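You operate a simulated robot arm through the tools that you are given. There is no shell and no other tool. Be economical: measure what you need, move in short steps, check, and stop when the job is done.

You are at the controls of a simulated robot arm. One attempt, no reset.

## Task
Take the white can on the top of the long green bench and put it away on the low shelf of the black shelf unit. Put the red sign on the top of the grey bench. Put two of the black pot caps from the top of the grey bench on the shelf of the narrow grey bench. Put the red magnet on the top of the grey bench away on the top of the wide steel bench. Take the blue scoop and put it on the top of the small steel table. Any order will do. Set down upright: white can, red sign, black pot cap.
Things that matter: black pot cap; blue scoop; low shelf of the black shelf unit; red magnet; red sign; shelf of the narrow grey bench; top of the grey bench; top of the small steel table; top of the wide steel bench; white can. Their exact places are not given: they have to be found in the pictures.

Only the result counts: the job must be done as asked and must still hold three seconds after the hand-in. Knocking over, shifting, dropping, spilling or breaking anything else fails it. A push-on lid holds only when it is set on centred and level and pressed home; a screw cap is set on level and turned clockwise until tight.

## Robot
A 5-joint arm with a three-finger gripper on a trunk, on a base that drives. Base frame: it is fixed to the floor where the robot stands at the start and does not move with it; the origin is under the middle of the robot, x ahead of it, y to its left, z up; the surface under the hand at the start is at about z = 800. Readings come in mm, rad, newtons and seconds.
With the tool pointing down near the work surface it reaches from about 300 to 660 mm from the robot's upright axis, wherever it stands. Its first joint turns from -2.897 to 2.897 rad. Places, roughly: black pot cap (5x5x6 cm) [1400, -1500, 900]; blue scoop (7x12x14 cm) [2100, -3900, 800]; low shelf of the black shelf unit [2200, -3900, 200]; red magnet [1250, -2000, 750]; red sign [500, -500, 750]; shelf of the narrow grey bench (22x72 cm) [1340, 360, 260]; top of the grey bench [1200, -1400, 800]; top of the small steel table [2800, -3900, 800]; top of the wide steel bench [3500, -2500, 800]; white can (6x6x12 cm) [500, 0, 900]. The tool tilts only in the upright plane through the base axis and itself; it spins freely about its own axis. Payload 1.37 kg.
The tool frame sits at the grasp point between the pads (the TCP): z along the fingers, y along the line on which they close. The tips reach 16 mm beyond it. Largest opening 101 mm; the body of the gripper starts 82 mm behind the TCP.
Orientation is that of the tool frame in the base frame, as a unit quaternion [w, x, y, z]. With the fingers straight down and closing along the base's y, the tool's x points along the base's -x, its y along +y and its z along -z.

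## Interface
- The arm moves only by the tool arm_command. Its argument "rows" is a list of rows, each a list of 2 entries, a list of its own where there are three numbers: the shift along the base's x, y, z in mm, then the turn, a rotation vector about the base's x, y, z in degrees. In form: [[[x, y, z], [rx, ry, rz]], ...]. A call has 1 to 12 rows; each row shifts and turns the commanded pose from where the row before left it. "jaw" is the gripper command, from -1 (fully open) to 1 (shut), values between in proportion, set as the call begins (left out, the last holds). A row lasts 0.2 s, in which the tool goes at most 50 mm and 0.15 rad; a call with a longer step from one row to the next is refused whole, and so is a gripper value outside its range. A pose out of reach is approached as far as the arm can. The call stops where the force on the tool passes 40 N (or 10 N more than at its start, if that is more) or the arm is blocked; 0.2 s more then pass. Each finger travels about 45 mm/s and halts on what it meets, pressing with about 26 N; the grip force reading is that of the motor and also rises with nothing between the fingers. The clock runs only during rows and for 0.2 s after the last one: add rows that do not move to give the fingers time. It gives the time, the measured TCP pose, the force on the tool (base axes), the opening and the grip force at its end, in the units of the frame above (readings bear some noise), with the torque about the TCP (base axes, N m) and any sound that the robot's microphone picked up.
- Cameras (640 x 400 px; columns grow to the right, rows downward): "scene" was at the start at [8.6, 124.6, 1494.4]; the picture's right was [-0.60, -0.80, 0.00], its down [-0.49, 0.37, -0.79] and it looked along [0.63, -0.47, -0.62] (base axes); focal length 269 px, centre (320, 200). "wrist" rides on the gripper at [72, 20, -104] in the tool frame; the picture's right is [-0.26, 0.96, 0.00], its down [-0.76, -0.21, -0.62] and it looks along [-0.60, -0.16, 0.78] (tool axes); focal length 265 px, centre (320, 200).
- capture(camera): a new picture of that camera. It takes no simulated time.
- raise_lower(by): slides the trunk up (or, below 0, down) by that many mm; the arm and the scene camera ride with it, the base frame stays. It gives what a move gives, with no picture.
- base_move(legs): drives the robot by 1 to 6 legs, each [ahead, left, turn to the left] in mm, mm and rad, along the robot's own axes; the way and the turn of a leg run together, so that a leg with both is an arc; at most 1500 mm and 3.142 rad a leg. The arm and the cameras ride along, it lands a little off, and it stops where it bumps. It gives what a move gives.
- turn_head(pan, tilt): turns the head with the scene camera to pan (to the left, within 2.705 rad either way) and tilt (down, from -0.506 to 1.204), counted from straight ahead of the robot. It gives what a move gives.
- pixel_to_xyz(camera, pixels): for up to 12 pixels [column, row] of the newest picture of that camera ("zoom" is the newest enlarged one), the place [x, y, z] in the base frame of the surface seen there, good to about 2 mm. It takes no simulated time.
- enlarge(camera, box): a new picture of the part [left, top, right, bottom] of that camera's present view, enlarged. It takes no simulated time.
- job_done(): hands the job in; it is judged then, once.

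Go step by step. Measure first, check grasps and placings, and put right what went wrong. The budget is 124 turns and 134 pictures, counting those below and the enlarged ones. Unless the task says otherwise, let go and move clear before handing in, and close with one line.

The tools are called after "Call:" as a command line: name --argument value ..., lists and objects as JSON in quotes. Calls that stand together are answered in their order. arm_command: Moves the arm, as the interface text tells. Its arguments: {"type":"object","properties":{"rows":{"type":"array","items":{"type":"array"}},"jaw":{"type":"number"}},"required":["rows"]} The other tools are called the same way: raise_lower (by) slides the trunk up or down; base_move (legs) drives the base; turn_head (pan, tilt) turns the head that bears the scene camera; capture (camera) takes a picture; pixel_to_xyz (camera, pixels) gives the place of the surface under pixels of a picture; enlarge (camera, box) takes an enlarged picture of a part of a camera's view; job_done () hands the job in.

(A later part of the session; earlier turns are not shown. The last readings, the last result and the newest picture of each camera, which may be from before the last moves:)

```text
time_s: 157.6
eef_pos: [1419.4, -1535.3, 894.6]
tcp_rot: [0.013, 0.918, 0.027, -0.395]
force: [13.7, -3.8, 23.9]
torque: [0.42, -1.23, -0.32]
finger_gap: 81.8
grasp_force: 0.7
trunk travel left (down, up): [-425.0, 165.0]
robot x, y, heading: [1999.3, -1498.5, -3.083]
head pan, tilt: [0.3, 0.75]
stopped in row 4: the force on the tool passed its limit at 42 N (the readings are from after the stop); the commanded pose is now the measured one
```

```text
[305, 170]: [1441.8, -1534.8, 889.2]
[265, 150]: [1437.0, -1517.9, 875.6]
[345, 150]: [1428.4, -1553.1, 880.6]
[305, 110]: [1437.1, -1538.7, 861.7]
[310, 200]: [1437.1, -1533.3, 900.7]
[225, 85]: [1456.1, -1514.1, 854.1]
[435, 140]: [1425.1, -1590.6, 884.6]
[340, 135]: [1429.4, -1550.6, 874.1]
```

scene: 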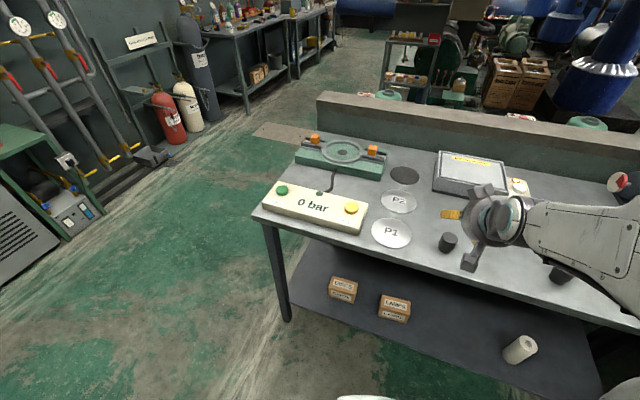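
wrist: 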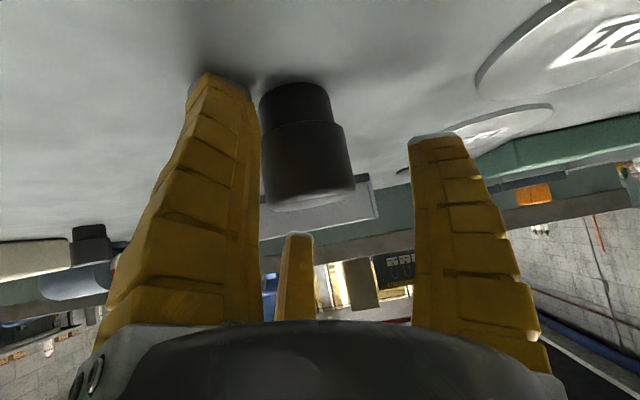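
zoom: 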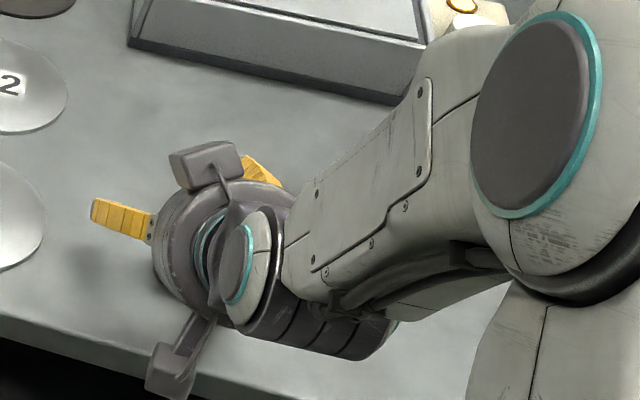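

The left finger in the wrist view seems to reach lower than I assumed (it reads z≈854). I'll lift slightly and map the finger geometry from the picture.

Call:
arm_command --rows '[[[0, 0, 30], [0, 0, 0]], [[0, 0, 30], [0, 0, 0]], [[0, 0, 0], [0, 0, 0]]]'

Call:
capture --camera "wrist"

Call:
pixel_to_xyz --camera "wrist" --pixels '[[205, 80], [225, 76], [250, 95], [190, 110], [255, 150], [160, 200], [415, 140], [435, 135], [460, 140], [470, 180], [420, 200], [297, 240]]'

```text
time_s: 158.4
eef_pos: [1420.5, -1534.8, 948.6]
tcp_rot: [0.012, 0.92, 0.026, -0.39]
force: [0.5, -0.3, 0.3]
torque: [-0.04, -0.02, -0.01]
finger_gap: 83.0
grasp_force: 1.2
trunk travel left (down, up): [-425.0, 165.0]
robot x, y, heading: [2000.1, -1502.2, -3.082]
head pan, tilt: [0.3, 0.75]
```

```text
67 pictures are left
```

wrist: 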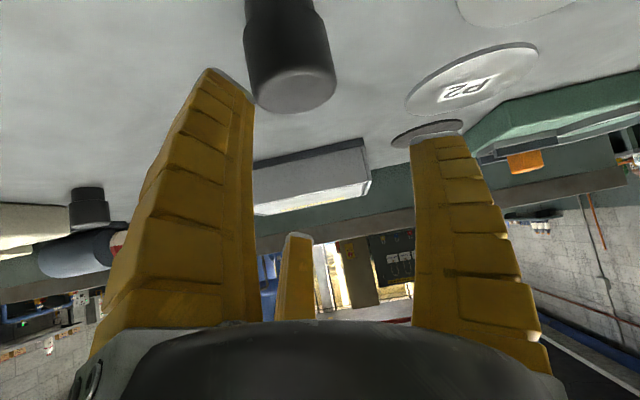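

```text
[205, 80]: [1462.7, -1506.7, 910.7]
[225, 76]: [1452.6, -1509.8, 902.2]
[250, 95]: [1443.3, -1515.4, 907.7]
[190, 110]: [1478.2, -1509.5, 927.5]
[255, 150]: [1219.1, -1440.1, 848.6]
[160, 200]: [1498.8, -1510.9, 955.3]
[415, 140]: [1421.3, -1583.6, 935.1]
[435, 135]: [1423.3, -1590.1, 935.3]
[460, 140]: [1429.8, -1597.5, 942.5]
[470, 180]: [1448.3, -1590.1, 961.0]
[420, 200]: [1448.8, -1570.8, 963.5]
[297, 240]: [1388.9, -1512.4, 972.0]
```

This hand really has three fingers around the axis, and with the 45° tilt the lower one touched the bench. A vertical grasp avoids that. I'll rise, right the tool, and go over the cap.

Call:
arm_command --rows '[[[0, 0, 45], [0, 0, 0]], [[0, 0, 45], [0.44, -7.65, 0]], [[0, 0, 0], [0.44, -7.65, 0]], [[0, 0, 0], [0.44, -7.65, 0]], [[0, 0, 0], [0.44, -7.65, 0]], [[0, 0, 0], [0.44, -7.65, 0]], [[0, 0, 0], [0.44, -7.65, 0]], [[0, 0, 0], [0, 0, 0]]]'

Call:
capture --camera "wrist"

Call:
capture --camera "scene"

```text
time_s: 160.2
eef_pos: [1419.6, -1535.6, 1039.1]
tcp_rot: [0.0, 1.0, 0.028, -0.001]
force: [0.7, -0.4, 1.3]
torque: [0.0, -0.03, -0.01]
finger_gap: 83.1
grasp_force: 2.1
trunk travel left (down, up): [-425.0, 165.0]
robot x, y, heading: [2003.0, -1497.9, -3.08]
head pan, tilt: [0.3, 0.75]
```

```text
66 pictures are left
```

wrist: 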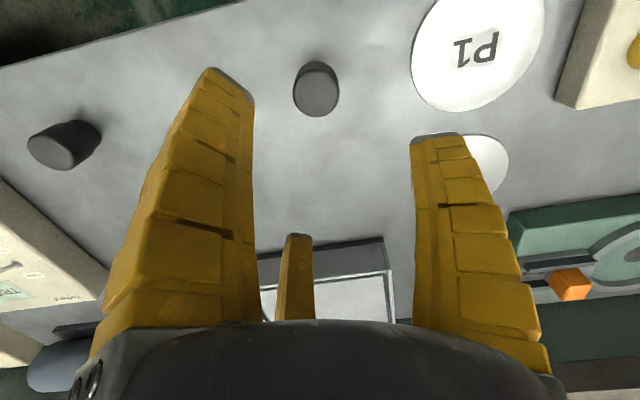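

```text
65 pictures are left
```

scene: 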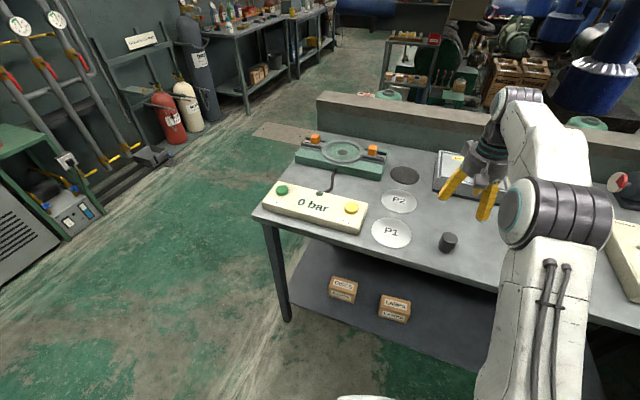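

Call:
pixel_to_xyz --camera "wrist" --pixels '[[316, 95], [298, 95], [336, 95], [316, 112], [316, 68], [225, 72], [435, 135], [297, 236]]'

```text
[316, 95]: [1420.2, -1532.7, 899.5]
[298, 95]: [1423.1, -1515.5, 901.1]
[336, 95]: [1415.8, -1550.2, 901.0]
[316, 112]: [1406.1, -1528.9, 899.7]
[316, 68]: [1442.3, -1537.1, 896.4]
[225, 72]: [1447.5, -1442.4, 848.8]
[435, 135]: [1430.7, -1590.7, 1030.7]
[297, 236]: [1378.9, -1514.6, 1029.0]
```

Call:
arm_command --rows '[[[1, 2, -40], [0, 0, 0]], [[0, 0, -40], [0, 0, 0]], [[0, 0, -40], [0, 0, 0]], [[0, 0, -25], [0, 0, 0]], [[0, 0, -12], [0, 0, 0]], [[0, 0, 0], [0, 0, 0]]]'

Call:
capture --camera "wrist"

```text
time_s: 161.6
eef_pos: [1419.5, -1534.5, 882.8]
tcp_rot: [0.0, 1.0, 0.028, -0.002]
force: [-0.9, 0.1, -0.2]
torque: [-0.01, 0.0, -0.02]
finger_gap: 82.9
grasp_force: 2.2
trunk travel left (down, up): [-425.0, 165.0]
robot x, y, heading: [2000.4, -1497.9, -3.077]
head pan, tilt: [0.3, 0.75]
```

```text
64 pictures are left
```

wrist: 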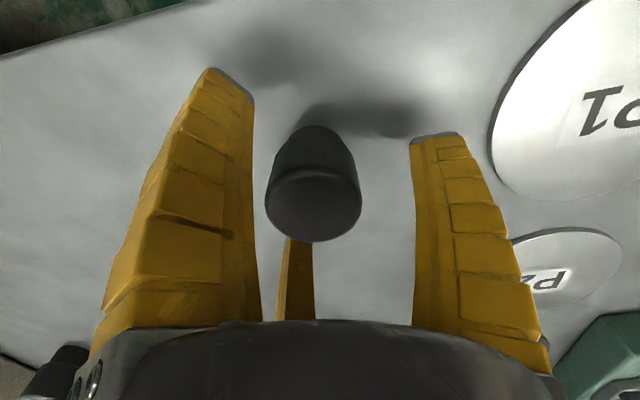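

The cap is well inside the fingers. I'll close, then lift.

Call:
arm_command --rows '[[[0, 0, 0], [0, 0, 0]], [[0, 0, 0], [0, 0, 0]], [[0, 0, 0], [0, 0, 0]], [[0, 0, 0], [0, 0, 0]], [[0, 0, 0], [0, 0, 0]]]' --jaw 1

Call:
arm_command --rows '[[[0, 0, 15], [0, 0, 0]], [[0, 0, 40], [0, 0, 0]], [[0, 0, 45], [0, 0, 0]], [[25, 0, 40], [0, 0, 0]], [[40, 0, 25], [0, 0, 0]], [[40, 0, 20], [0, 0, 0]]]'

Call:
capture --camera "wrist"

Call:
turn_head --pan -1.2 --tilt 0.5

Call:
capture --camera "scene"

Call:
pixel_to_xyz --camera "scene" --pixels '[[300, 180], [330, 160], [250, 140], [270, 280], [340, 120], [420, 200], [380, 170], [450, 250], [300, 140], [250, 200]]'

```text
time_s: 162.8
eef_pos: [1419.2, -1534.7, 884.6]
tcp_rot: [0.0, 1.0, 0.028, -0.001]
force: [1.3, 0.1, 7.2]
torque: [-0.09, -0.11, 0.01]
finger_gap: 36.4
grasp_force: 26.3
trunk travel left (down, up): [-425.0, 165.0]
robot x, y, heading: [2000.8, -1500.0, -3.082]
head pan, tilt: [0.3, 0.75]
```

```text
time_s: 164.2
eef_pos: [1527.2, -1537.3, 1070.3]
tcp_rot: [0.0, 1.0, 0.027, -0.002]
force: [0.3, -0.1, -0.2]
torque: [0.01, -0.01, 0.0]
finger_gap: 34.9
grasp_force: 26.7
trunk travel left (down, up): [-425.0, 165.0]
robot x, y, heading: [1999.1, -1501.1, -3.08]
head pan, tilt: [0.3, 0.75]
```

```text
63 pictures are left
```

wrist: 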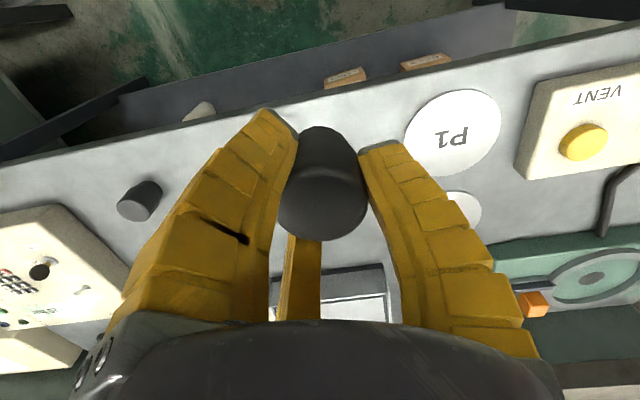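

```text
time_s: 165.8
eef_pos: [1524.8, -1536.7, 1070.6]
tcp_rot: [0.001, 1.0, 0.028, 0.0]
force: [0.7, -0.7, -0.3]
torque: [0.01, 0.03, 0.02]
finger_gap: 34.6
grasp_force: 26.1
trunk travel left (down, up): [-425.0, 165.0]
robot x, y, heading: [1999.4, -1501.7, -3.077]
head pan, tilt: [-1.201, 0.499]
```

```text
62 pictures are left
```

scene: 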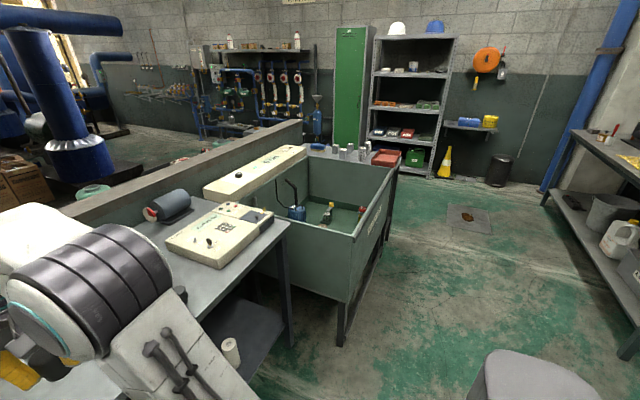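

```text
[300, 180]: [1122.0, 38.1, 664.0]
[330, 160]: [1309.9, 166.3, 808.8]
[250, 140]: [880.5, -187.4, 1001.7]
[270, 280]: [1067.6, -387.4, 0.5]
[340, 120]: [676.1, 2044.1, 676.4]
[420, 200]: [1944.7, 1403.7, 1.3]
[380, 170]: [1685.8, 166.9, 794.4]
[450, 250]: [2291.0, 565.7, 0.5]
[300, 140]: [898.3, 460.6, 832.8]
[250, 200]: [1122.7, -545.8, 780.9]
```

The cap is held. I'll drive around the tank to the open side of the narrow bench.

Call:
base_move --legs '[[-200, 0, 0], [0, -1400, 0], [0, -1300, 0], [830, 0, 0], [0, 0, 1.52]]'

Call:
turn_head --pan 0.0 --tilt 0.7

Call:
capture --camera "scene"

```text
time_s: 187.8
eef_pos: [1212.0, 671.7, 1069.4]
tcp_rot: [0.001, 0.703, 0.712, -0.001]
force: [-0.1, 0.1, 0.4]
torque: [0.01, -0.01, -0.02]
finger_gap: 34.7
grasp_force: 25.8
trunk travel left (down, up): [-425.0, 165.0]
robot x, y, heading: [1195.8, 1149.3, -1.555]
head pan, tilt: [-1.201, 0.499]
```

```text
time_s: 189.2
eef_pos: [1212.8, 672.3, 1070.5]
tcp_rot: [0.0, 0.703, 0.711, 0.0]
force: [1.1, 0.3, 0.0]
torque: [0.04, 0.0, 0.01]
finger_gap: 34.6
grasp_force: 25.6
trunk travel left (down, up): [-425.0, 165.0]
robot x, y, heading: [1195.6, 1149.8, -1.549]
head pan, tilt: [0.0, 0.7]
```

```text
61 pictures are left
```

scene: 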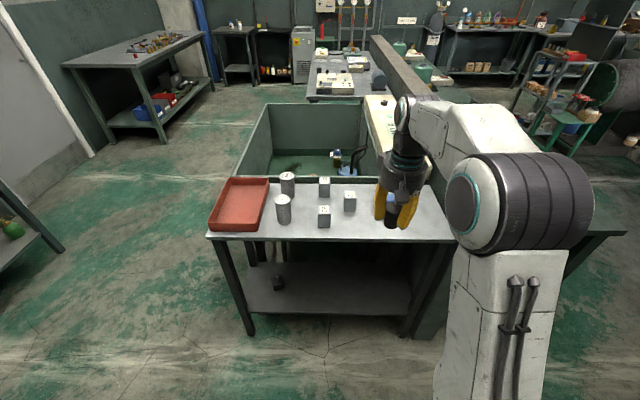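

Call:
enlarge --camera "scene" --box '[200, 220, 440, 340]'

Call:
pixel_to_xyz --camera "scene" --pixels '[[250, 312], [330, 312], [400, 310], [330, 295], [330, 275], [360, 290], [278, 283], [330, 267], [210, 237], [440, 238], [300, 240], [380, 300]]'

```text
2.67 times, centred on (320, 280) of scene
```

zoom: 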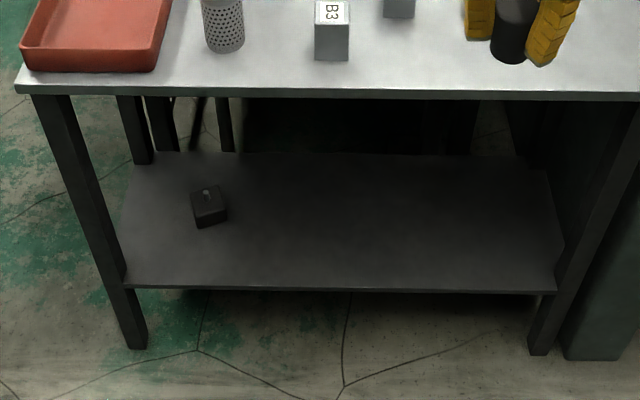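

```text
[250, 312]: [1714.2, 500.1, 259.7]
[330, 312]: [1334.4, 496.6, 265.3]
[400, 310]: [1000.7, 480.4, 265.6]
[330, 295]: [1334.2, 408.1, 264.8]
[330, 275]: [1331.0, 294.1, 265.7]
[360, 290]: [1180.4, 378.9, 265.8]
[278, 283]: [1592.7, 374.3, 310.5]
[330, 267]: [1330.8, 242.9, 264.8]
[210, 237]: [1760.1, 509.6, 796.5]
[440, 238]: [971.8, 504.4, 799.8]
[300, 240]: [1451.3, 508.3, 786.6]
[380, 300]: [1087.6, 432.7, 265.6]
```

The shelf is at z=265, x≈980–1700, y≈245–495, with the top edge at y≈509 overhead. I'll check the arm's own extents in this posture.

Call:
pixel_to_xyz --camera "scene" --pixels '[[403, 105], [415, 130], [450, 110], [400, 150], [510, 160], [470, 200], [405, 175], [395, 190], [430, 100], [391, 218]]'

Call:
base_move --legs '[[0, 125, 0]]'

Call:
raise_lower --by -400

Call:
arm_command --rows '[[[0, -20, -45], [0, 0, 0]], [[0, -20, -45], [0, 0, 0]], [[0, -20, -45], [0, 0, 0]], [[0, -20, -45], [0, 0, 0]], [[0, -10, -45], [0, 0, 0]], [[0, 0, -45], [0, 0, 0]], [[0, 0, -45], [0, 0, 0]], [[0, 0, 0], [0, 0, 0]]]'

Call:
capture --camera "scene"

```text
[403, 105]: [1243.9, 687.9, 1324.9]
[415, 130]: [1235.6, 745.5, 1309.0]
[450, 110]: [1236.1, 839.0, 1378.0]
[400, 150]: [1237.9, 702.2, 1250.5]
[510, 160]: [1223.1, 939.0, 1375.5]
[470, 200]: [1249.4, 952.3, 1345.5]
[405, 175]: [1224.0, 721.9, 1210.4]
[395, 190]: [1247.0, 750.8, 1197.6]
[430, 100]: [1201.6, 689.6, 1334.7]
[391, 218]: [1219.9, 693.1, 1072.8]
```

```text
time_s: 190.5
eef_pos: [1340.5, 674.3, 1069.8]
tcp_rot: [0.0, 0.703, 0.711, 0.0]
force: [0.7, -0.5, -0.5]
torque: [-0.02, 0.01, -0.02]
finger_gap: 34.5
grasp_force: 26.6
trunk travel left (down, up): [-425.0, 165.0]
robot x, y, heading: [1323.7, 1150.1, -1.559]
head pan, tilt: [0.0, 0.7]
```

```text
time_s: 194.3
eef_pos: [1338.9, 674.2, 670.1]
tcp_rot: [0.0, 0.703, 0.711, -0.001]
force: [0.7, -0.5, -1.2]
torque: [0.02, 0.02, 0.01]
finger_gap: 34.8
grasp_force: 26.4
trunk travel left (down, up): [-25.0, 565.0]
robot x, y, heading: [1327.3, 1150.8, -1.552]
head pan, tilt: [0.0, 0.7]
```

```text
time_s: 196.1
eef_pos: [1342.5, 584.5, 351.9]
tcp_rot: [0.001, 0.704, 0.711, -0.001]
force: [-0.7, 0.8, -0.5]
torque: [0.0, 0.01, -0.04]
finger_gap: 34.5
grasp_force: 26.1
trunk travel left (down, up): [-25.0, 565.0]
robot x, y, heading: [1324.1, 1149.2, -1.554]
head pan, tilt: [0.0, 0.7]
```

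```text
59 pictures are left
```

scene: 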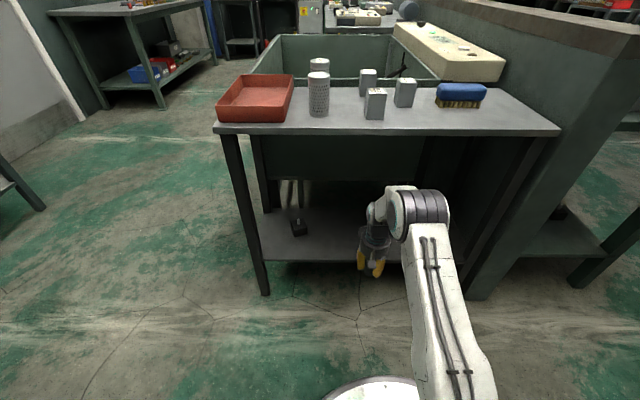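

Call:
pixel_to_xyz --camera "scene" --pixels '[[425, 195], [400, 190], [395, 215], [375, 205], [370, 225], [372, 240], [415, 215], [364, 265], [376, 265]]'

Call:
capture --camera "wrist"

```text
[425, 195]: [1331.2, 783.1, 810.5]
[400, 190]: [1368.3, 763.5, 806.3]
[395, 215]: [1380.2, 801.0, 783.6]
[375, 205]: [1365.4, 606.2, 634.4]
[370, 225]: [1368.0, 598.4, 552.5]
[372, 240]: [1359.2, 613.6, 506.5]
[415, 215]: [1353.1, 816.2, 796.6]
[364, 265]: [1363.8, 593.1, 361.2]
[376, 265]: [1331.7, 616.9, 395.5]
```

```text
58 pictures are left
```

wrist: 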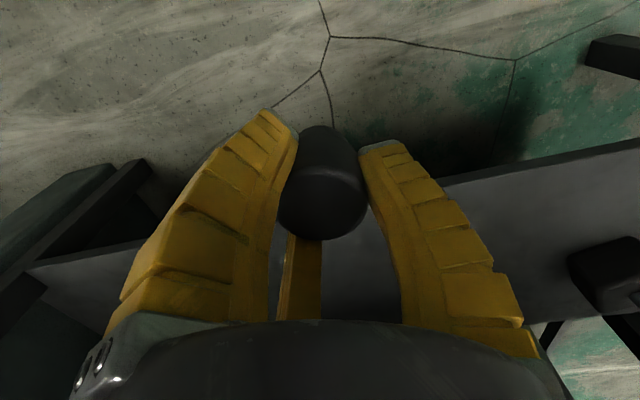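

The wrist top (z≈640) passes under the bench top, and the elbow stays outside. I'll drive in about 145 mm.

Call:
base_move --legs '[[145, 0, 0]]'

Call:
capture --camera "scene"

Call:
capture --camera "wrist"

```text
time_s: 197.5
eef_pos: [1341.8, 436.9, 350.9]
tcp_rot: [-0.001, 0.705, 0.709, 0.0]
force: [0.1, 0.7, -0.3]
torque: [0.01, 0.01, -0.04]
finger_gap: 34.7
grasp_force: 25.9
trunk travel left (down, up): [-25.0, 565.0]
robot x, y, heading: [1326.3, 1007.6, -1.559]
head pan, tilt: [0.0, 0.7]
```

```text
57 pictures are left
```

scene: 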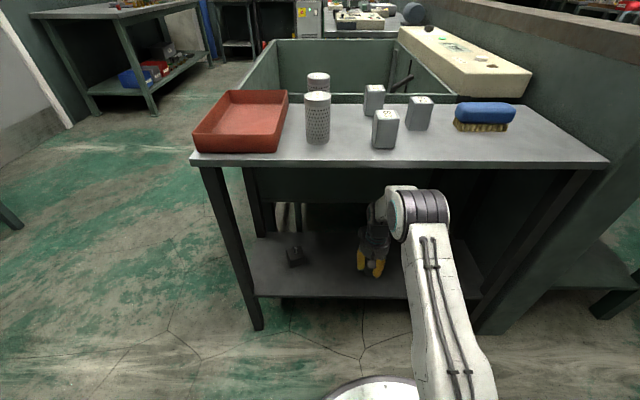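

```text
56 pictures are left
```

wrist: 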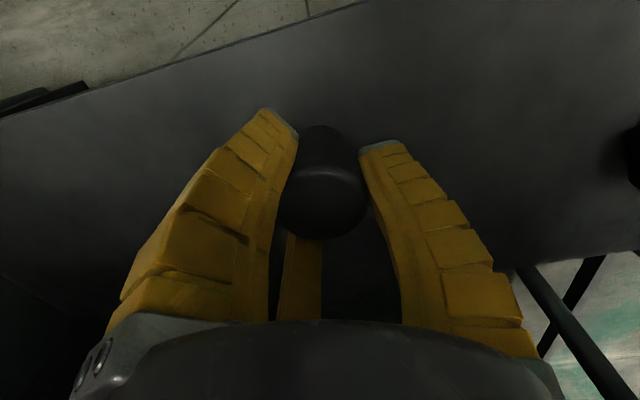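

Call:
arm_command --rows '[[[0, 0, -30], [0, 0, 0]], [[0, 0, -12], [0, 0, 0]], [[0, 0, -6], [0, 0, 0]], [[0, 0, -4], [0, 0, 0]], [[0, 0, 0], [0, 0, 0]]]'

```text
time_s: 198.7
eef_pos: [1343.4, 436.4, 299.8]
tcp_rot: [0.001, 0.705, 0.709, -0.001]
force: [0.6, 1.5, 2.4]
torque: [0.07, -0.04, -0.01]
finger_gap: 35.5
grasp_force: 25.6
trunk travel left (down, up): [-25.0, 565.0]
robot x, y, heading: [1326.1, 1001.6, -1.557]
head pan, tilt: [0.0, 0.7]
```

Light contact (2.4 N). I'll press a hair more, then open and rise.

Call:
arm_command --rows '[[[0, 0, -1.5], [0, 0, 0]], [[0, 0, 0], [0, 0, 0]]]'

Call:
arm_command --rows '[[[0, 0, 0], [0, 0, 0]], [[0, 0, 0], [0, 0, 0]], [[0, 0, 0], [0, 0, 0]], [[0, 0, 20], [0, 0, 0]], [[0, 0, 30], [0, 0, 0]], [[0, 0, 20], [0, 0, 0]]]' --jaw -0.6

Call:
capture --camera "wrist"

```text
time_s: 199.3
eef_pos: [1343.8, 436.1, 299.4]
tcp_rot: [0.001, 0.705, 0.709, -0.001]
force: [0.6, 1.6, 14.5]
torque: [0.05, 0.02, -0.02]
finger_gap: 37.8
grasp_force: 26.1
trunk travel left (down, up): [-25.0, 565.0]
robot x, y, heading: [1328.6, 1005.3, -1.56]
head pan, tilt: [0.0, 0.7]
```

```text
time_s: 200.7
eef_pos: [1340.8, 436.4, 369.1]
tcp_rot: [0.0, 0.704, 0.71, -0.001]
force: [0.0, 0.0, 0.0]
torque: [0.0, -0.02, -0.02]
finger_gap: 82.8
grasp_force: 1.6
trunk travel left (down, up): [-25.0, 565.0]
robot x, y, heading: [1326.7, 1003.8, -1.558]
head pan, tilt: [0.0, 0.7]
```

```text
55 pictures are left
```

wrist: 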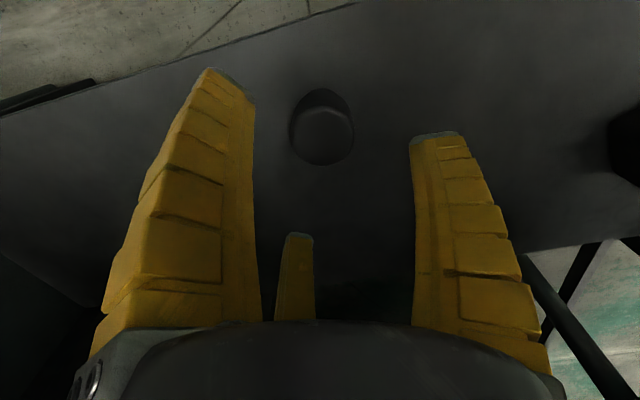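

The cap stands upright on the shelf. I'll back out, raise the arm and trunk, and return for a second cap.

Call:
base_move --legs '[[-230, 0, 0]]'

Call:
raise_lower --by 400

Call:
arm_command --rows '[[[0, 0, 45], [0, 0, 0]], [[0, 0, 45], [0, 0, 0]], [[0, 0, 45], [0, 0, 0]], [[0, 20, 45], [0, 0, 0]], [[0, 20, 45], [0, 0, 0]], [[0, 20, 45], [0, 0, 0]], [[0, 20, 40], [0, 0, 0]]]'

Call:
capture --camera "scene"

Call:
base_move --legs '[[0, 850, 0], [0, 0, -1.58], [0, 1300, 0], [0, 1170, 0]]'

Call:
turn_head --pan 0.0 --tilt 0.7

Call:
capture --camera "scene"

```text
time_s: 202.4
eef_pos: [1338.7, 668.4, 367.3]
tcp_rot: [0.0, 0.704, 0.71, 0.0]
force: [-0.3, 1.5, 0.3]
torque: [-0.01, 0.01, -0.02]
finger_gap: 83.0
grasp_force: 1.6
trunk travel left (down, up): [-25.0, 565.0]
robot x, y, heading: [1320.5, 1233.4, -1.557]
head pan, tilt: [0.0, 0.7]
```

```text
time_s: 206.2
eef_pos: [1338.2, 666.5, 768.2]
tcp_rot: [0.0, 0.704, 0.71, 0.0]
force: [0.4, 0.0, 0.8]
torque: [0.01, 0.01, 0.0]
finger_gap: 82.8
grasp_force: 1.3
trunk travel left (down, up): [-425.0, 165.0]
robot x, y, heading: [1320.2, 1233.1, -1.553]
head pan, tilt: [0.0, 0.7]
```

```text
time_s: 207.8
eef_pos: [1344.1, 747.1, 1079.0]
tcp_rot: [0.001, 0.704, 0.71, -0.001]
force: [0.5, 0.3, 0.3]
torque: [0.0, 0.03, -0.02]
finger_gap: 83.0
grasp_force: 2.2
trunk travel left (down, up): [-425.0, 165.0]
robot x, y, heading: [1324.3, 1232.6, -1.558]
head pan, tilt: [0.0, 0.7]
```

```text
54 pictures are left
```

scene: 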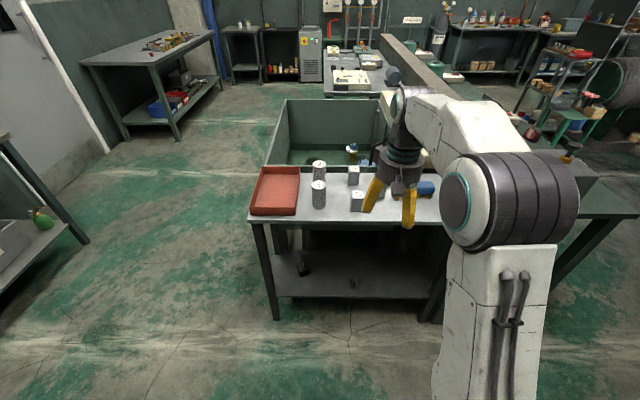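

```text
time_s: 228.1
eef_pos: [1902.5, -1305.8, 1078.4]
tcp_rot: [0.0, 0.999, 0.042, 0.001]
force: [0.1, 0.4, -0.1]
torque: [0.0, 0.01, 0.03]
finger_gap: 82.7
grasp_force: 1.6
trunk travel left (down, up): [-425.0, 165.0]
robot x, y, heading: [2386.6, -1250.8, -3.051]
head pan, tilt: [0.0, 0.7]
```

```text
time_s: 228.7
eef_pos: [1902.4, -1305.5, 1078.9]
tcp_rot: [-0.001, 0.999, 0.043, -0.001]
force: [0.3, 0.2, 0.2]
torque: [0.01, 0.0, -0.01]
finger_gap: 82.9
grasp_force: 1.6
trunk travel left (down, up): [-425.0, 165.0]
robot x, y, heading: [2386.0, -1250.6, -3.052]
head pan, tilt: [0.0, 0.7]
```

```text
53 pictures are left
```

scene: 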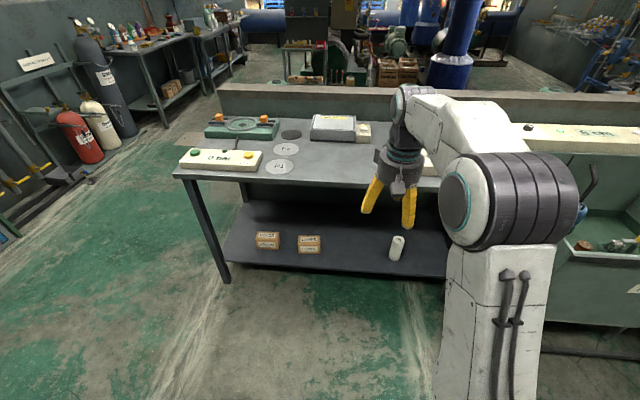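

I'll drive in to the second cap at (1418,-1264).

Call:
base_move --legs '[[390, -75, 0]]'

Call:
capture --camera "wrist"

```text
time_s: 231.2
eef_pos: [1503.7, -1262.2, 1078.6]
tcp_rot: [0.0, 0.999, 0.038, 0.0]
force: [0.2, 0.1, 0.7]
torque: [0.0, -0.01, 0.02]
finger_gap: 82.8
grasp_force: 1.6
trunk travel left (down, up): [-425.0, 165.0]
robot x, y, heading: [1988.9, -1206.3, -3.068]
head pan, tilt: [0.0, 0.7]
```

```text
52 pictures are left
```

wrist: 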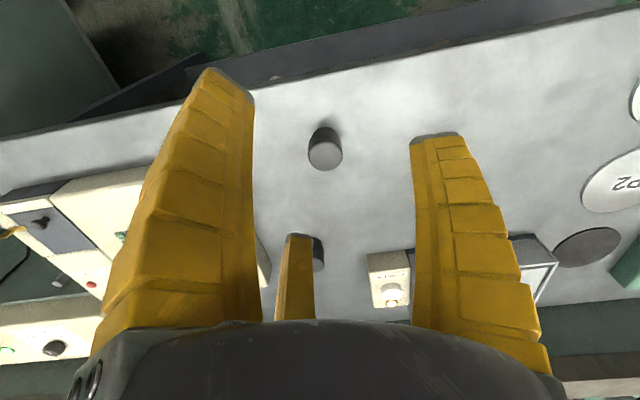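

Call:
pixel_to_xyz --camera "wrist" --pixels '[[324, 157], [310, 157], [340, 157], [324, 168], [324, 140], [318, 250]]'

```text
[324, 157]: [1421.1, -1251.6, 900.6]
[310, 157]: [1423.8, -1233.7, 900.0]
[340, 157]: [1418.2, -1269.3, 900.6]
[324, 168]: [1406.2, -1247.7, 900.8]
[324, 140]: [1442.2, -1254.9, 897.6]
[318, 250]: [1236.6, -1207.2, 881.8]
```

Call:
arm_command --rows '[[[-42, 5, 0], [0, 0, 0]], [[-42, 4, 0], [0, 0, 0]], [[0, 0, -45], [0, 0, 0]], [[0, 0, -45], [0, 0, 0]], [[0, 0, -45], [0, 0, 0]], [[0, 0, -40], [0, 0, 0]], [[0, 0, -20], [0, 0, 0]], [[0, 0, 0], [0, 0, 0]]]'

Call:
capture --camera "wrist"

```text
time_s: 233.0
eef_pos: [1418.4, -1252.0, 884.8]
tcp_rot: [0.0, 0.999, 0.037, -0.001]
force: [-0.3, 0.3, 0.6]
torque: [0.0, 0.0, 0.03]
finger_gap: 83.0
grasp_force: 1.7
trunk travel left (down, up): [-425.0, 165.0]
robot x, y, heading: [1986.7, -1204.8, -3.059]
head pan, tilt: [0.0, 0.7]
```

```text
51 pictures are left
```

wrist: 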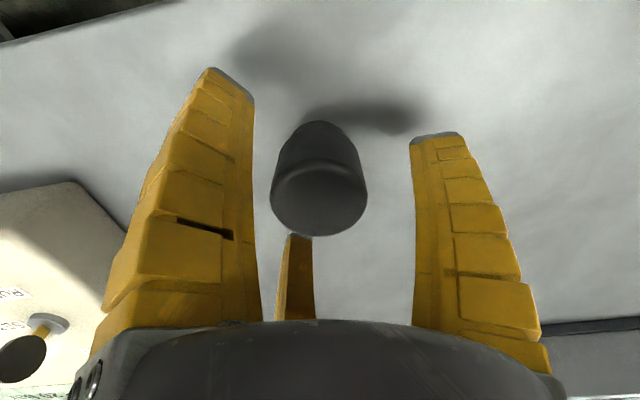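

Centred. I'll close, lift, and drive back to the narrow bench.

Call:
arm_command --rows '[[[0, 0, 0], [0, 0, 0]], [[0, 0, 0], [0, 0, 0]], [[0, 0, 0], [0, 0, 0]], [[0, 0, 0], [0, 0, 0]], [[0, 0, 0], [0, 0, 0]]]' --jaw 1

Call:
arm_command --rows '[[[0, 0, 15], [0, 0, 0]], [[0, 0, 40], [0, 0, 0]], [[0, 0, 45], [0, 0, 0]], [[25, 0, 40], [0, 0, 0]], [[40, 0, 25], [0, 0, 0]], [[40, 0, 20], [0, 0, 0]]]'

Call:
capture --camera "wrist"

Call:
base_move --legs '[[-200, 0, 0], [0, -1250, 0], [0, -1150, 0], [850, 0, 0], [0, 0, 1.5]]'

Call:
capture --camera "scene"

```text
time_s: 234.2
eef_pos: [1418.5, -1251.1, 885.1]
tcp_rot: [0.001, 0.999, 0.037, -0.002]
force: [0.9, -0.8, 6.8]
torque: [0.03, -0.14, 0.02]
finger_gap: 36.2
grasp_force: 25.8
trunk travel left (down, up): [-425.0, 165.0]
robot x, y, heading: [1985.9, -1205.7, -3.058]
head pan, tilt: [0.0, 0.7]
```

```text
time_s: 235.6
eef_pos: [1527.7, -1252.9, 1071.4]
tcp_rot: [0.0, 0.999, 0.038, 0.0]
force: [0.5, -0.1, -1.0]
torque: [-0.01, 0.0, 0.01]
finger_gap: 34.1
grasp_force: 26.4
trunk travel left (down, up): [-425.0, 165.0]
robot x, y, heading: [1984.6, -1208.1, -3.061]
head pan, tilt: [0.0, 0.7]
```

```text
50 pictures are left
```

wrist: 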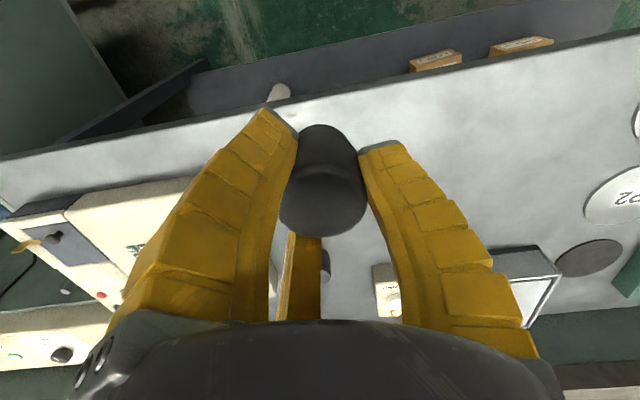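

```text
time_s: 256.3
eef_pos: [1151.1, 653.7, 1070.8]
tcp_rot: [0.001, 0.705, 0.709, -0.001]
force: [-0.9, 0.7, -0.2]
torque: [0.01, -0.03, -0.01]
finger_gap: 34.2
grasp_force: 25.7
trunk travel left (down, up): [-425.0, 165.0]
robot x, y, heading: [1139.2, 1115.6, -1.559]
head pan, tilt: [0.0, 0.7]
```

```text
49 pictures are left
```

scene: 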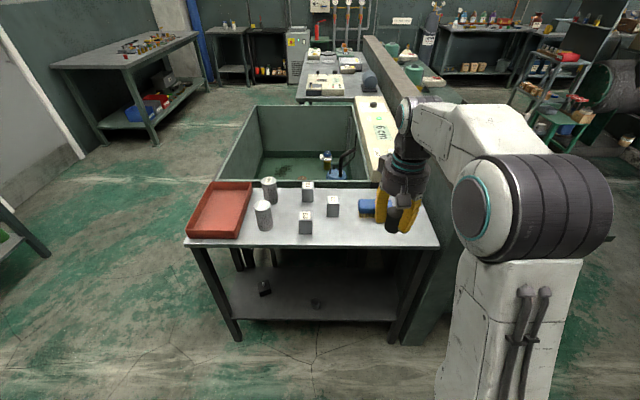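

Call:
base_move --legs '[[-50, 45, 0]]'

Call:
raise_lower --by -400

Call:
arm_command --rows '[[[0, -20, -45], [0, 0, 0]], [[0, -20, -45], [0, 0, 0]], [[0, -20, -45], [0, 0, 0]], [[0, -20, -45], [0, 0, 0]], [[0, -10, -45], [0, 0, 0]], [[0, 0, -45], [0, 0, 0]], [[0, 0, -45], [0, 0, 0]], [[0, 0, 0], [0, 0, 0]]]'

Call:
capture --camera "scene"

```text
time_s: 257.3
eef_pos: [1192.8, 706.3, 1070.0]
tcp_rot: [0.0, 0.705, 0.709, 0.0]
force: [-0.6, 0.4, -1.2]
torque: [-0.02, 0.04, 0.01]
finger_gap: 34.3
grasp_force: 25.7
trunk travel left (down, up): [-425.0, 165.0]
robot x, y, heading: [1181.4, 1169.5, -1.562]
head pan, tilt: [0.0, 0.7]
```

```text
time_s: 261.1
eef_pos: [1195.5, 703.8, 670.1]
tcp_rot: [0.001, 0.705, 0.709, -0.001]
force: [-0.1, -0.3, 0.1]
torque: [0.0, -0.01, -0.02]
finger_gap: 34.4
grasp_force: 26.3
trunk travel left (down, up): [-25.0, 565.0]
robot x, y, heading: [1183.5, 1170.7, -1.562]
head pan, tilt: [0.0, 0.7]
```

```text
time_s: 262.9
eef_pos: [1195.9, 612.5, 357.9]
tcp_rot: [0.0, 0.706, 0.709, 0.0]
force: [0.1, -0.2, -0.5]
torque: [0.01, 0.01, 0.01]
finger_gap: 34.4
grasp_force: 25.6
trunk travel left (down, up): [-25.0, 565.0]
robot x, y, heading: [1177.9, 1168.6, -1.557]
head pan, tilt: [0.0, 0.7]
```

```text
48 pictures are left
```

scene: 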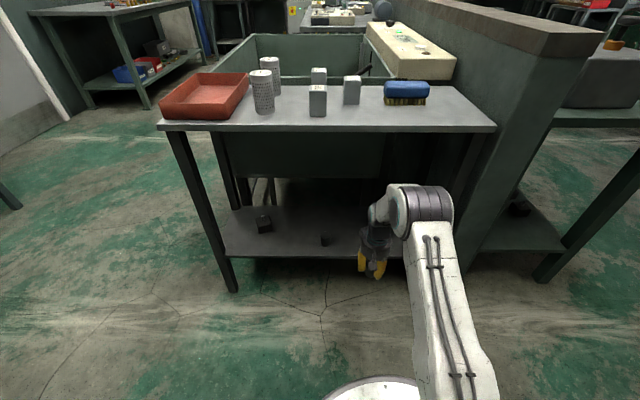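

Call:
base_move --legs '[[172, 0, 0]]'

Call:
arm_command --rows '[[[0, 0, -30], [0, 0, 0]], [[0, 0, -15], [0, 0, 0]], [[0, 0, -7], [0, 0, 0]], [[0, 0, -5], [0, 0, 0]], [[0, 0, 0], [0, 0, 0]]]'

Call:
capture --camera "wrist"

```text
time_s: 264.4
eef_pos: [1199.1, 436.1, 358.0]
tcp_rot: [0.0, 0.705, 0.709, 0.0]
force: [-0.2, 0.3, -0.1]
torque: [-0.03, 0.02, 0.0]
finger_gap: 34.7
grasp_force: 25.8
trunk travel left (down, up): [-25.0, 565.0]
robot x, y, heading: [1181.2, 991.7, -1.559]
head pan, tilt: [0.0, 0.7]
```

```text
time_s: 265.6
eef_pos: [1197.9, 435.0, 301.7]
tcp_rot: [0.0, 0.705, 0.71, 0.0]
force: [0.0, -0.2, -0.3]
torque: [0.0, 0.02, 0.0]
finger_gap: 34.5
grasp_force: 25.9
trunk travel left (down, up): [-25.0, 565.0]
robot x, y, heading: [1187.9, 987.7, -1.556]
head pan, tilt: [0.0, 0.7]
```

```text
47 pictures are left
```

wrist: 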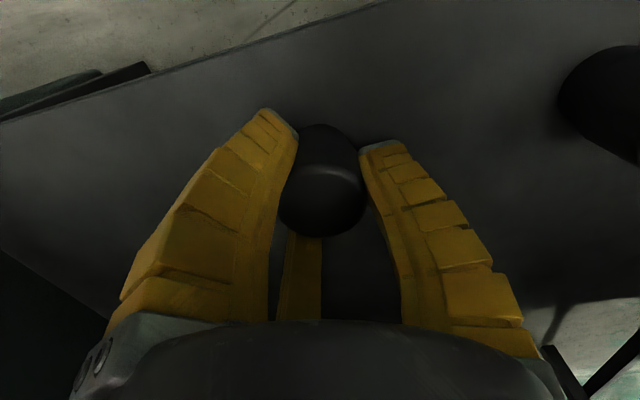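

Call:
arm_command --rows '[[[0, 0, -1.5], [0, 0, 0]], [[0, 0, -1.5], [0, 0, 0]], [[0, 0, 0], [0, 0, 0]]]'

```text
time_s: 266.4
eef_pos: [1198.6, 435.9, 299.8]
tcp_rot: [0.002, 0.705, 0.709, -0.001]
force: [1.5, 4.1, 18.5]
torque: [0.08, -0.16, 0.01]
finger_gap: 39.1
grasp_force: 26.0
trunk travel left (down, up): [-25.0, 565.0]
robot x, y, heading: [1183.9, 993.0, -1.556]
head pan, tilt: [0.0, 0.7]
```

Firm contact (18 N). Open, rise, and check.

Call:
arm_command --rows '[[[0, 0, 0], [0, 0, 0]], [[0, 0, 0], [0, 0, 0]], [[0, 0, 0], [0, 0, 0]], [[0, 0, 20], [0, 0, 0]], [[0, 0, 30], [0, 0, 0]], [[0, 0, 20], [0, 0, 0]]]' --jaw -0.6

Call:
capture --camera "wrist"

Call:
base_move --legs '[[-250, 0, 0]]'

Call:
enlarge --camera "scene" --box '[200, 180, 460, 320]'

```text
time_s: 267.8
eef_pos: [1198.6, 435.1, 371.1]
tcp_rot: [0.0, 0.705, 0.709, 0.0]
force: [-0.2, 0.1, -0.3]
torque: [-0.02, -0.01, -0.03]
finger_gap: 82.9
grasp_force: 1.3
trunk travel left (down, up): [-25.0, 565.0]
robot x, y, heading: [1184.2, 994.7, -1.559]
head pan, tilt: [0.0, 0.7]
```

```text
46 pictures are left
```

wrist: 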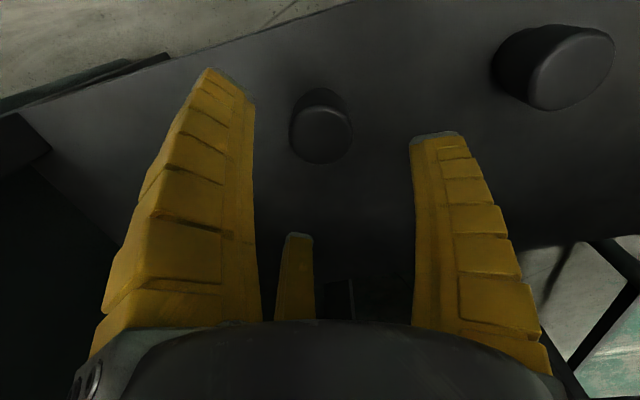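

```text
time_s: 269.6
eef_pos: [1194.8, 683.8, 370.0]
tcp_rot: [0.0, 0.704, 0.71, 0.0]
force: [0.2, 0.1, -0.1]
torque: [-0.01, 0.04, -0.02]
finger_gap: 83.0
grasp_force: 1.6
trunk travel left (down, up): [-25.0, 565.0]
robot x, y, heading: [1179.9, 1238.1, -1.564]
head pan, tilt: [0.0, 0.7]
```

```text
2.46 times, centred on (330, 250) of scene
```

zoom: 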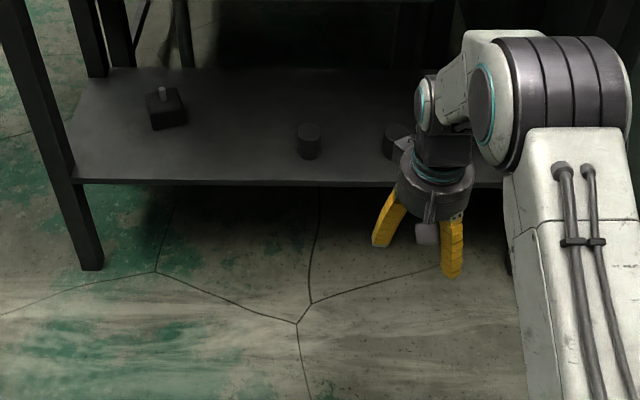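

Both caps stand on the shelf. Now for the red sign: raise the arm and check the way back to the long green bench.

Call:
raise_lower --by 400

Call:
arm_command --rows '[[[0, 0, 45], [0, 0, 0]], [[0, 0, 45], [0, 0, 0]], [[0, 0, 45], [0, 0, 0]], [[0, 20, 45], [0, 0, 0]], [[0, 20, 45], [0, 0, 0]], [[0, 20, 45], [0, 0, 0]], [[0, 20, 40], [0, 0, 0]]]'

Call:
turn_head --pan -1.4 --tilt 0.6

Call:
capture --camera "scene"

Call:
pixel_to_xyz --camera "scene" --pixels '[[100, 200], [200, 250], [320, 250], [320, 150], [450, 200], [550, 250], [250, 120], [400, 120], [520, 150]]'

```text
time_s: 273.4
eef_pos: [1194.0, 683.4, 769.8]
tcp_rot: [0.0, 0.704, 0.71, 0.0]
force: [-0.9, -0.3, -0.5]
torque: [-0.03, 0.02, 0.01]
finger_gap: 82.9
grasp_force: 2.1
trunk travel left (down, up): [-425.0, 165.0]
robot x, y, heading: [1180.3, 1234.5, -1.558]
head pan, tilt: [0.0, 0.7]
```

```text
time_s: 275.0
eef_pos: [1194.3, 762.6, 1081.6]
tcp_rot: [0.0, 0.704, 0.71, 0.0]
force: [0.4, -0.3, 0.1]
torque: [0.0, 0.0, 0.01]
finger_gap: 83.1
grasp_force: 1.1
trunk travel left (down, up): [-425.0, 165.0]
robot x, y, heading: [1177.5, 1242.7, -1.557]
head pan, tilt: [0.0, 0.7]
```

```text
time_s: 276.6
eef_pos: [1193.3, 762.6, 1078.6]
tcp_rot: [0.0, 0.704, 0.71, 0.0]
force: [-0.5, -0.2, -0.7]
torque: [0.01, 0.0, 0.02]
finger_gap: 82.9
grasp_force: 1.3
trunk travel left (down, up): [-425.0, 165.0]
robot x, y, heading: [1178.1, 1239.0, -1.561]
head pan, tilt: [-1.4, 0.6]
```

```text
44 pictures are left
```

scene: 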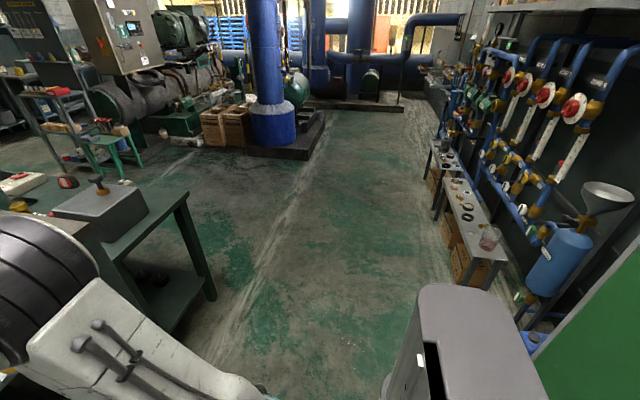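

```text
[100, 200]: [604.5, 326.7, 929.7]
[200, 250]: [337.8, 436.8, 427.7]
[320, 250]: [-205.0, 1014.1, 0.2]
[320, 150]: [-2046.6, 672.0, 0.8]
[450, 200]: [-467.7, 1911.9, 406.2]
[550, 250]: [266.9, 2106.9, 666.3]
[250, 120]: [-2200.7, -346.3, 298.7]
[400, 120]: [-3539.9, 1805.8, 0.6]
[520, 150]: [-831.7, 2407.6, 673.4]
```

The way is clear. I'll drive around the bench's left end, keeping back from the bench, to the sign's place.

Call:
base_move --legs '[[0, -1330, 0], [0, 0, 1.56], [0, -900, 0], [0, -800, 0]]'

Call:
turn_head --pan 0.0 --tilt 0.8

Call:
capture --camera "scene"

Call:
capture --camera "wrist"

```text
time_s: 295.2
eef_pos: [267.7, -484.7, 1079.7]
tcp_rot: [0.001, 0.015, 1.0, 0.001]
force: [-0.4, 0.3, -0.2]
torque: [0.01, 0.02, 0.01]
finger_gap: 82.7
grasp_force: 1.6
trunk travel left (down, up): [-425.0, 165.0]
robot x, y, heading: [-205.4, -481.6, -0.019]
head pan, tilt: [-1.4, 0.6]
```

```text
time_s: 296.8
eef_pos: [266.7, -486.1, 1080.4]
tcp_rot: [0.0, 0.015, 1.0, 0.0]
force: [-0.5, -0.2, 0.1]
torque: [-0.03, -0.01, 0.0]
finger_gap: 83.1
grasp_force: 1.2
trunk travel left (down, up): [-425.0, 165.0]
robot x, y, heading: [-206.2, -473.2, -0.026]
head pan, tilt: [0.0, 0.799]
```

```text
43 pictures are left
```

scene: 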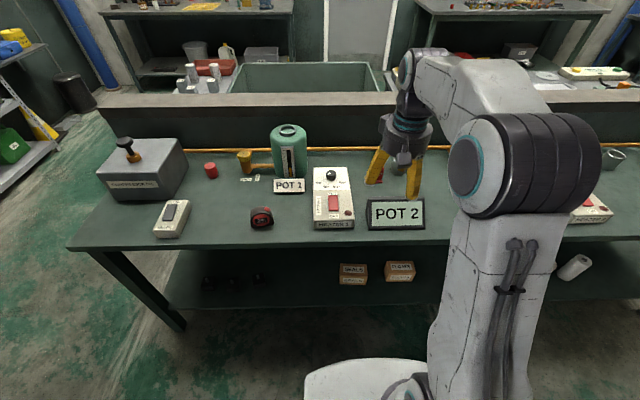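

```text
42 pictures are left
```

wrist: 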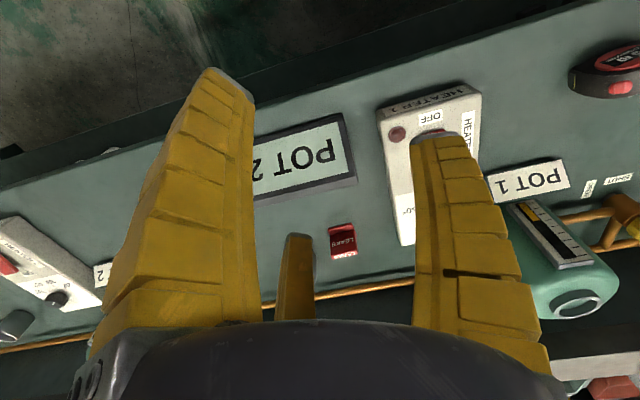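

The red sign is behind POT 2, at wrist pixel (342,240). I'll zoom and measure.

Call:
enlarge --camera "wrist" --box '[290, 200, 400, 280]'

Call:
pixel_to_xyz --camera "wrist" --pixels '[[342, 240], [332, 242], [352, 238], [330, 228], [353, 225], [333, 256], [356, 254], [342, 230], [344, 250], [420, 110], [340, 170], [430, 240]]'

Call:
enlarge --camera "scene" --box '[340, 140, 440, 220]'

```text
5.00 times, centred on (345, 240) of wrist
```

zoom: 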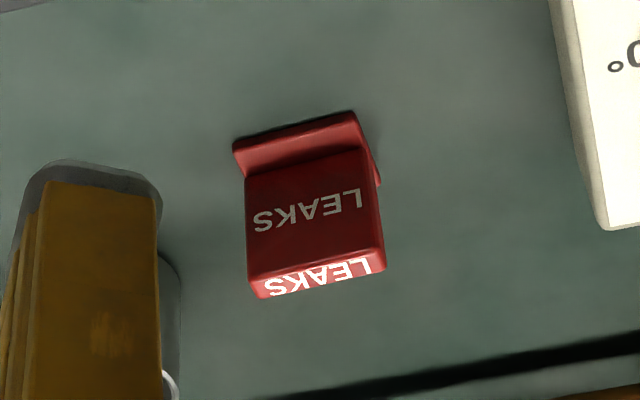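

```text
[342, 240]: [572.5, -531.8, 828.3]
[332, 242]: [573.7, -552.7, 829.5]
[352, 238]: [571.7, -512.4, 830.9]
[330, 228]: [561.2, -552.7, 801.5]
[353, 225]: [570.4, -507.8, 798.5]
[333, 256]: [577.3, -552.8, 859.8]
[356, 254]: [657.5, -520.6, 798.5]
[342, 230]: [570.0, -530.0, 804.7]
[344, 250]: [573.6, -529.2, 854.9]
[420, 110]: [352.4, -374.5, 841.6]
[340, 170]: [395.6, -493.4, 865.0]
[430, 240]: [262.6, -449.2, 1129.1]
```

```text
5.00 times, centred on (390, 180) of scene
```

zoom: 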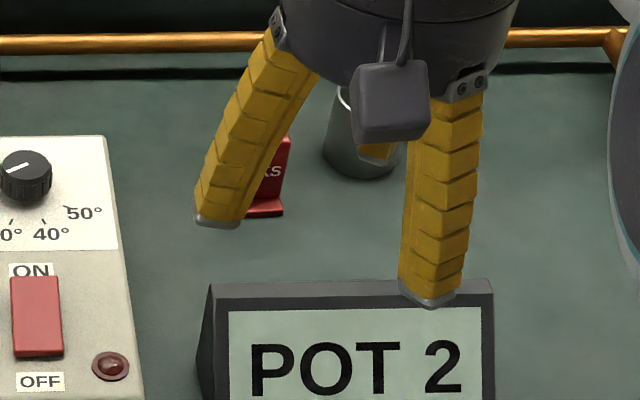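

The sign is an upright plate (front face x≈573, y -508..-554, top z≈860) with a foot in front. I'll drive closer and view it again from above.

Call:
base_move --legs '[[205, -40, 0]]'

Call:
turn_head --pan -0.5 --tilt 0.8

Call:
capture --camera "wrist"

Call:
capture --camera "scene"

```text
time_s: 298.4
eef_pos: [467.6, -533.4, 1080.6]
tcp_rot: [0.0, 0.017, 1.0, 0.001]
force: [0.4, -0.2, -0.1]
torque: [0.0, 0.0, 0.0]
finger_gap: 83.0
grasp_force: 1.7
trunk travel left (down, up): [-425.0, 165.0]
robot x, y, heading: [-7.3, -529.1, -0.027]
head pan, tilt: [0.0, 0.799]
```

```text
time_s: 299.3
eef_pos: [467.5, -532.4, 1078.7]
tcp_rot: [0.0, 0.017, 1.0, 0.0]
force: [-0.1, 0.4, 1.1]
torque: [-0.01, -0.01, 0.03]
finger_gap: 83.1
grasp_force: 1.6
trunk travel left (down, up): [-425.0, 165.0]
robot x, y, heading: [-5.4, -526.5, -0.032]
head pan, tilt: [-0.499, 0.799]
```

```text
39 pictures are left
```

wrist: 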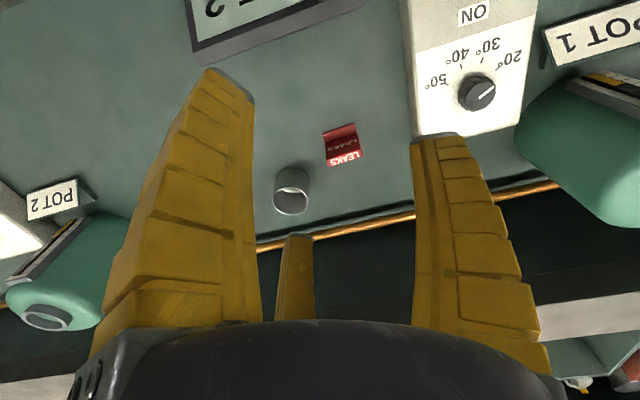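

```text
38 pictures are left
```

scene: 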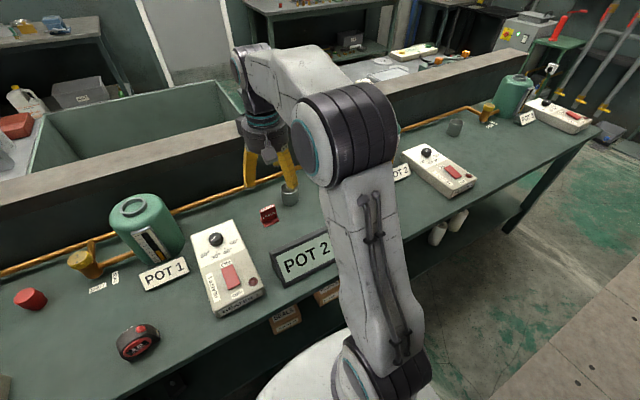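

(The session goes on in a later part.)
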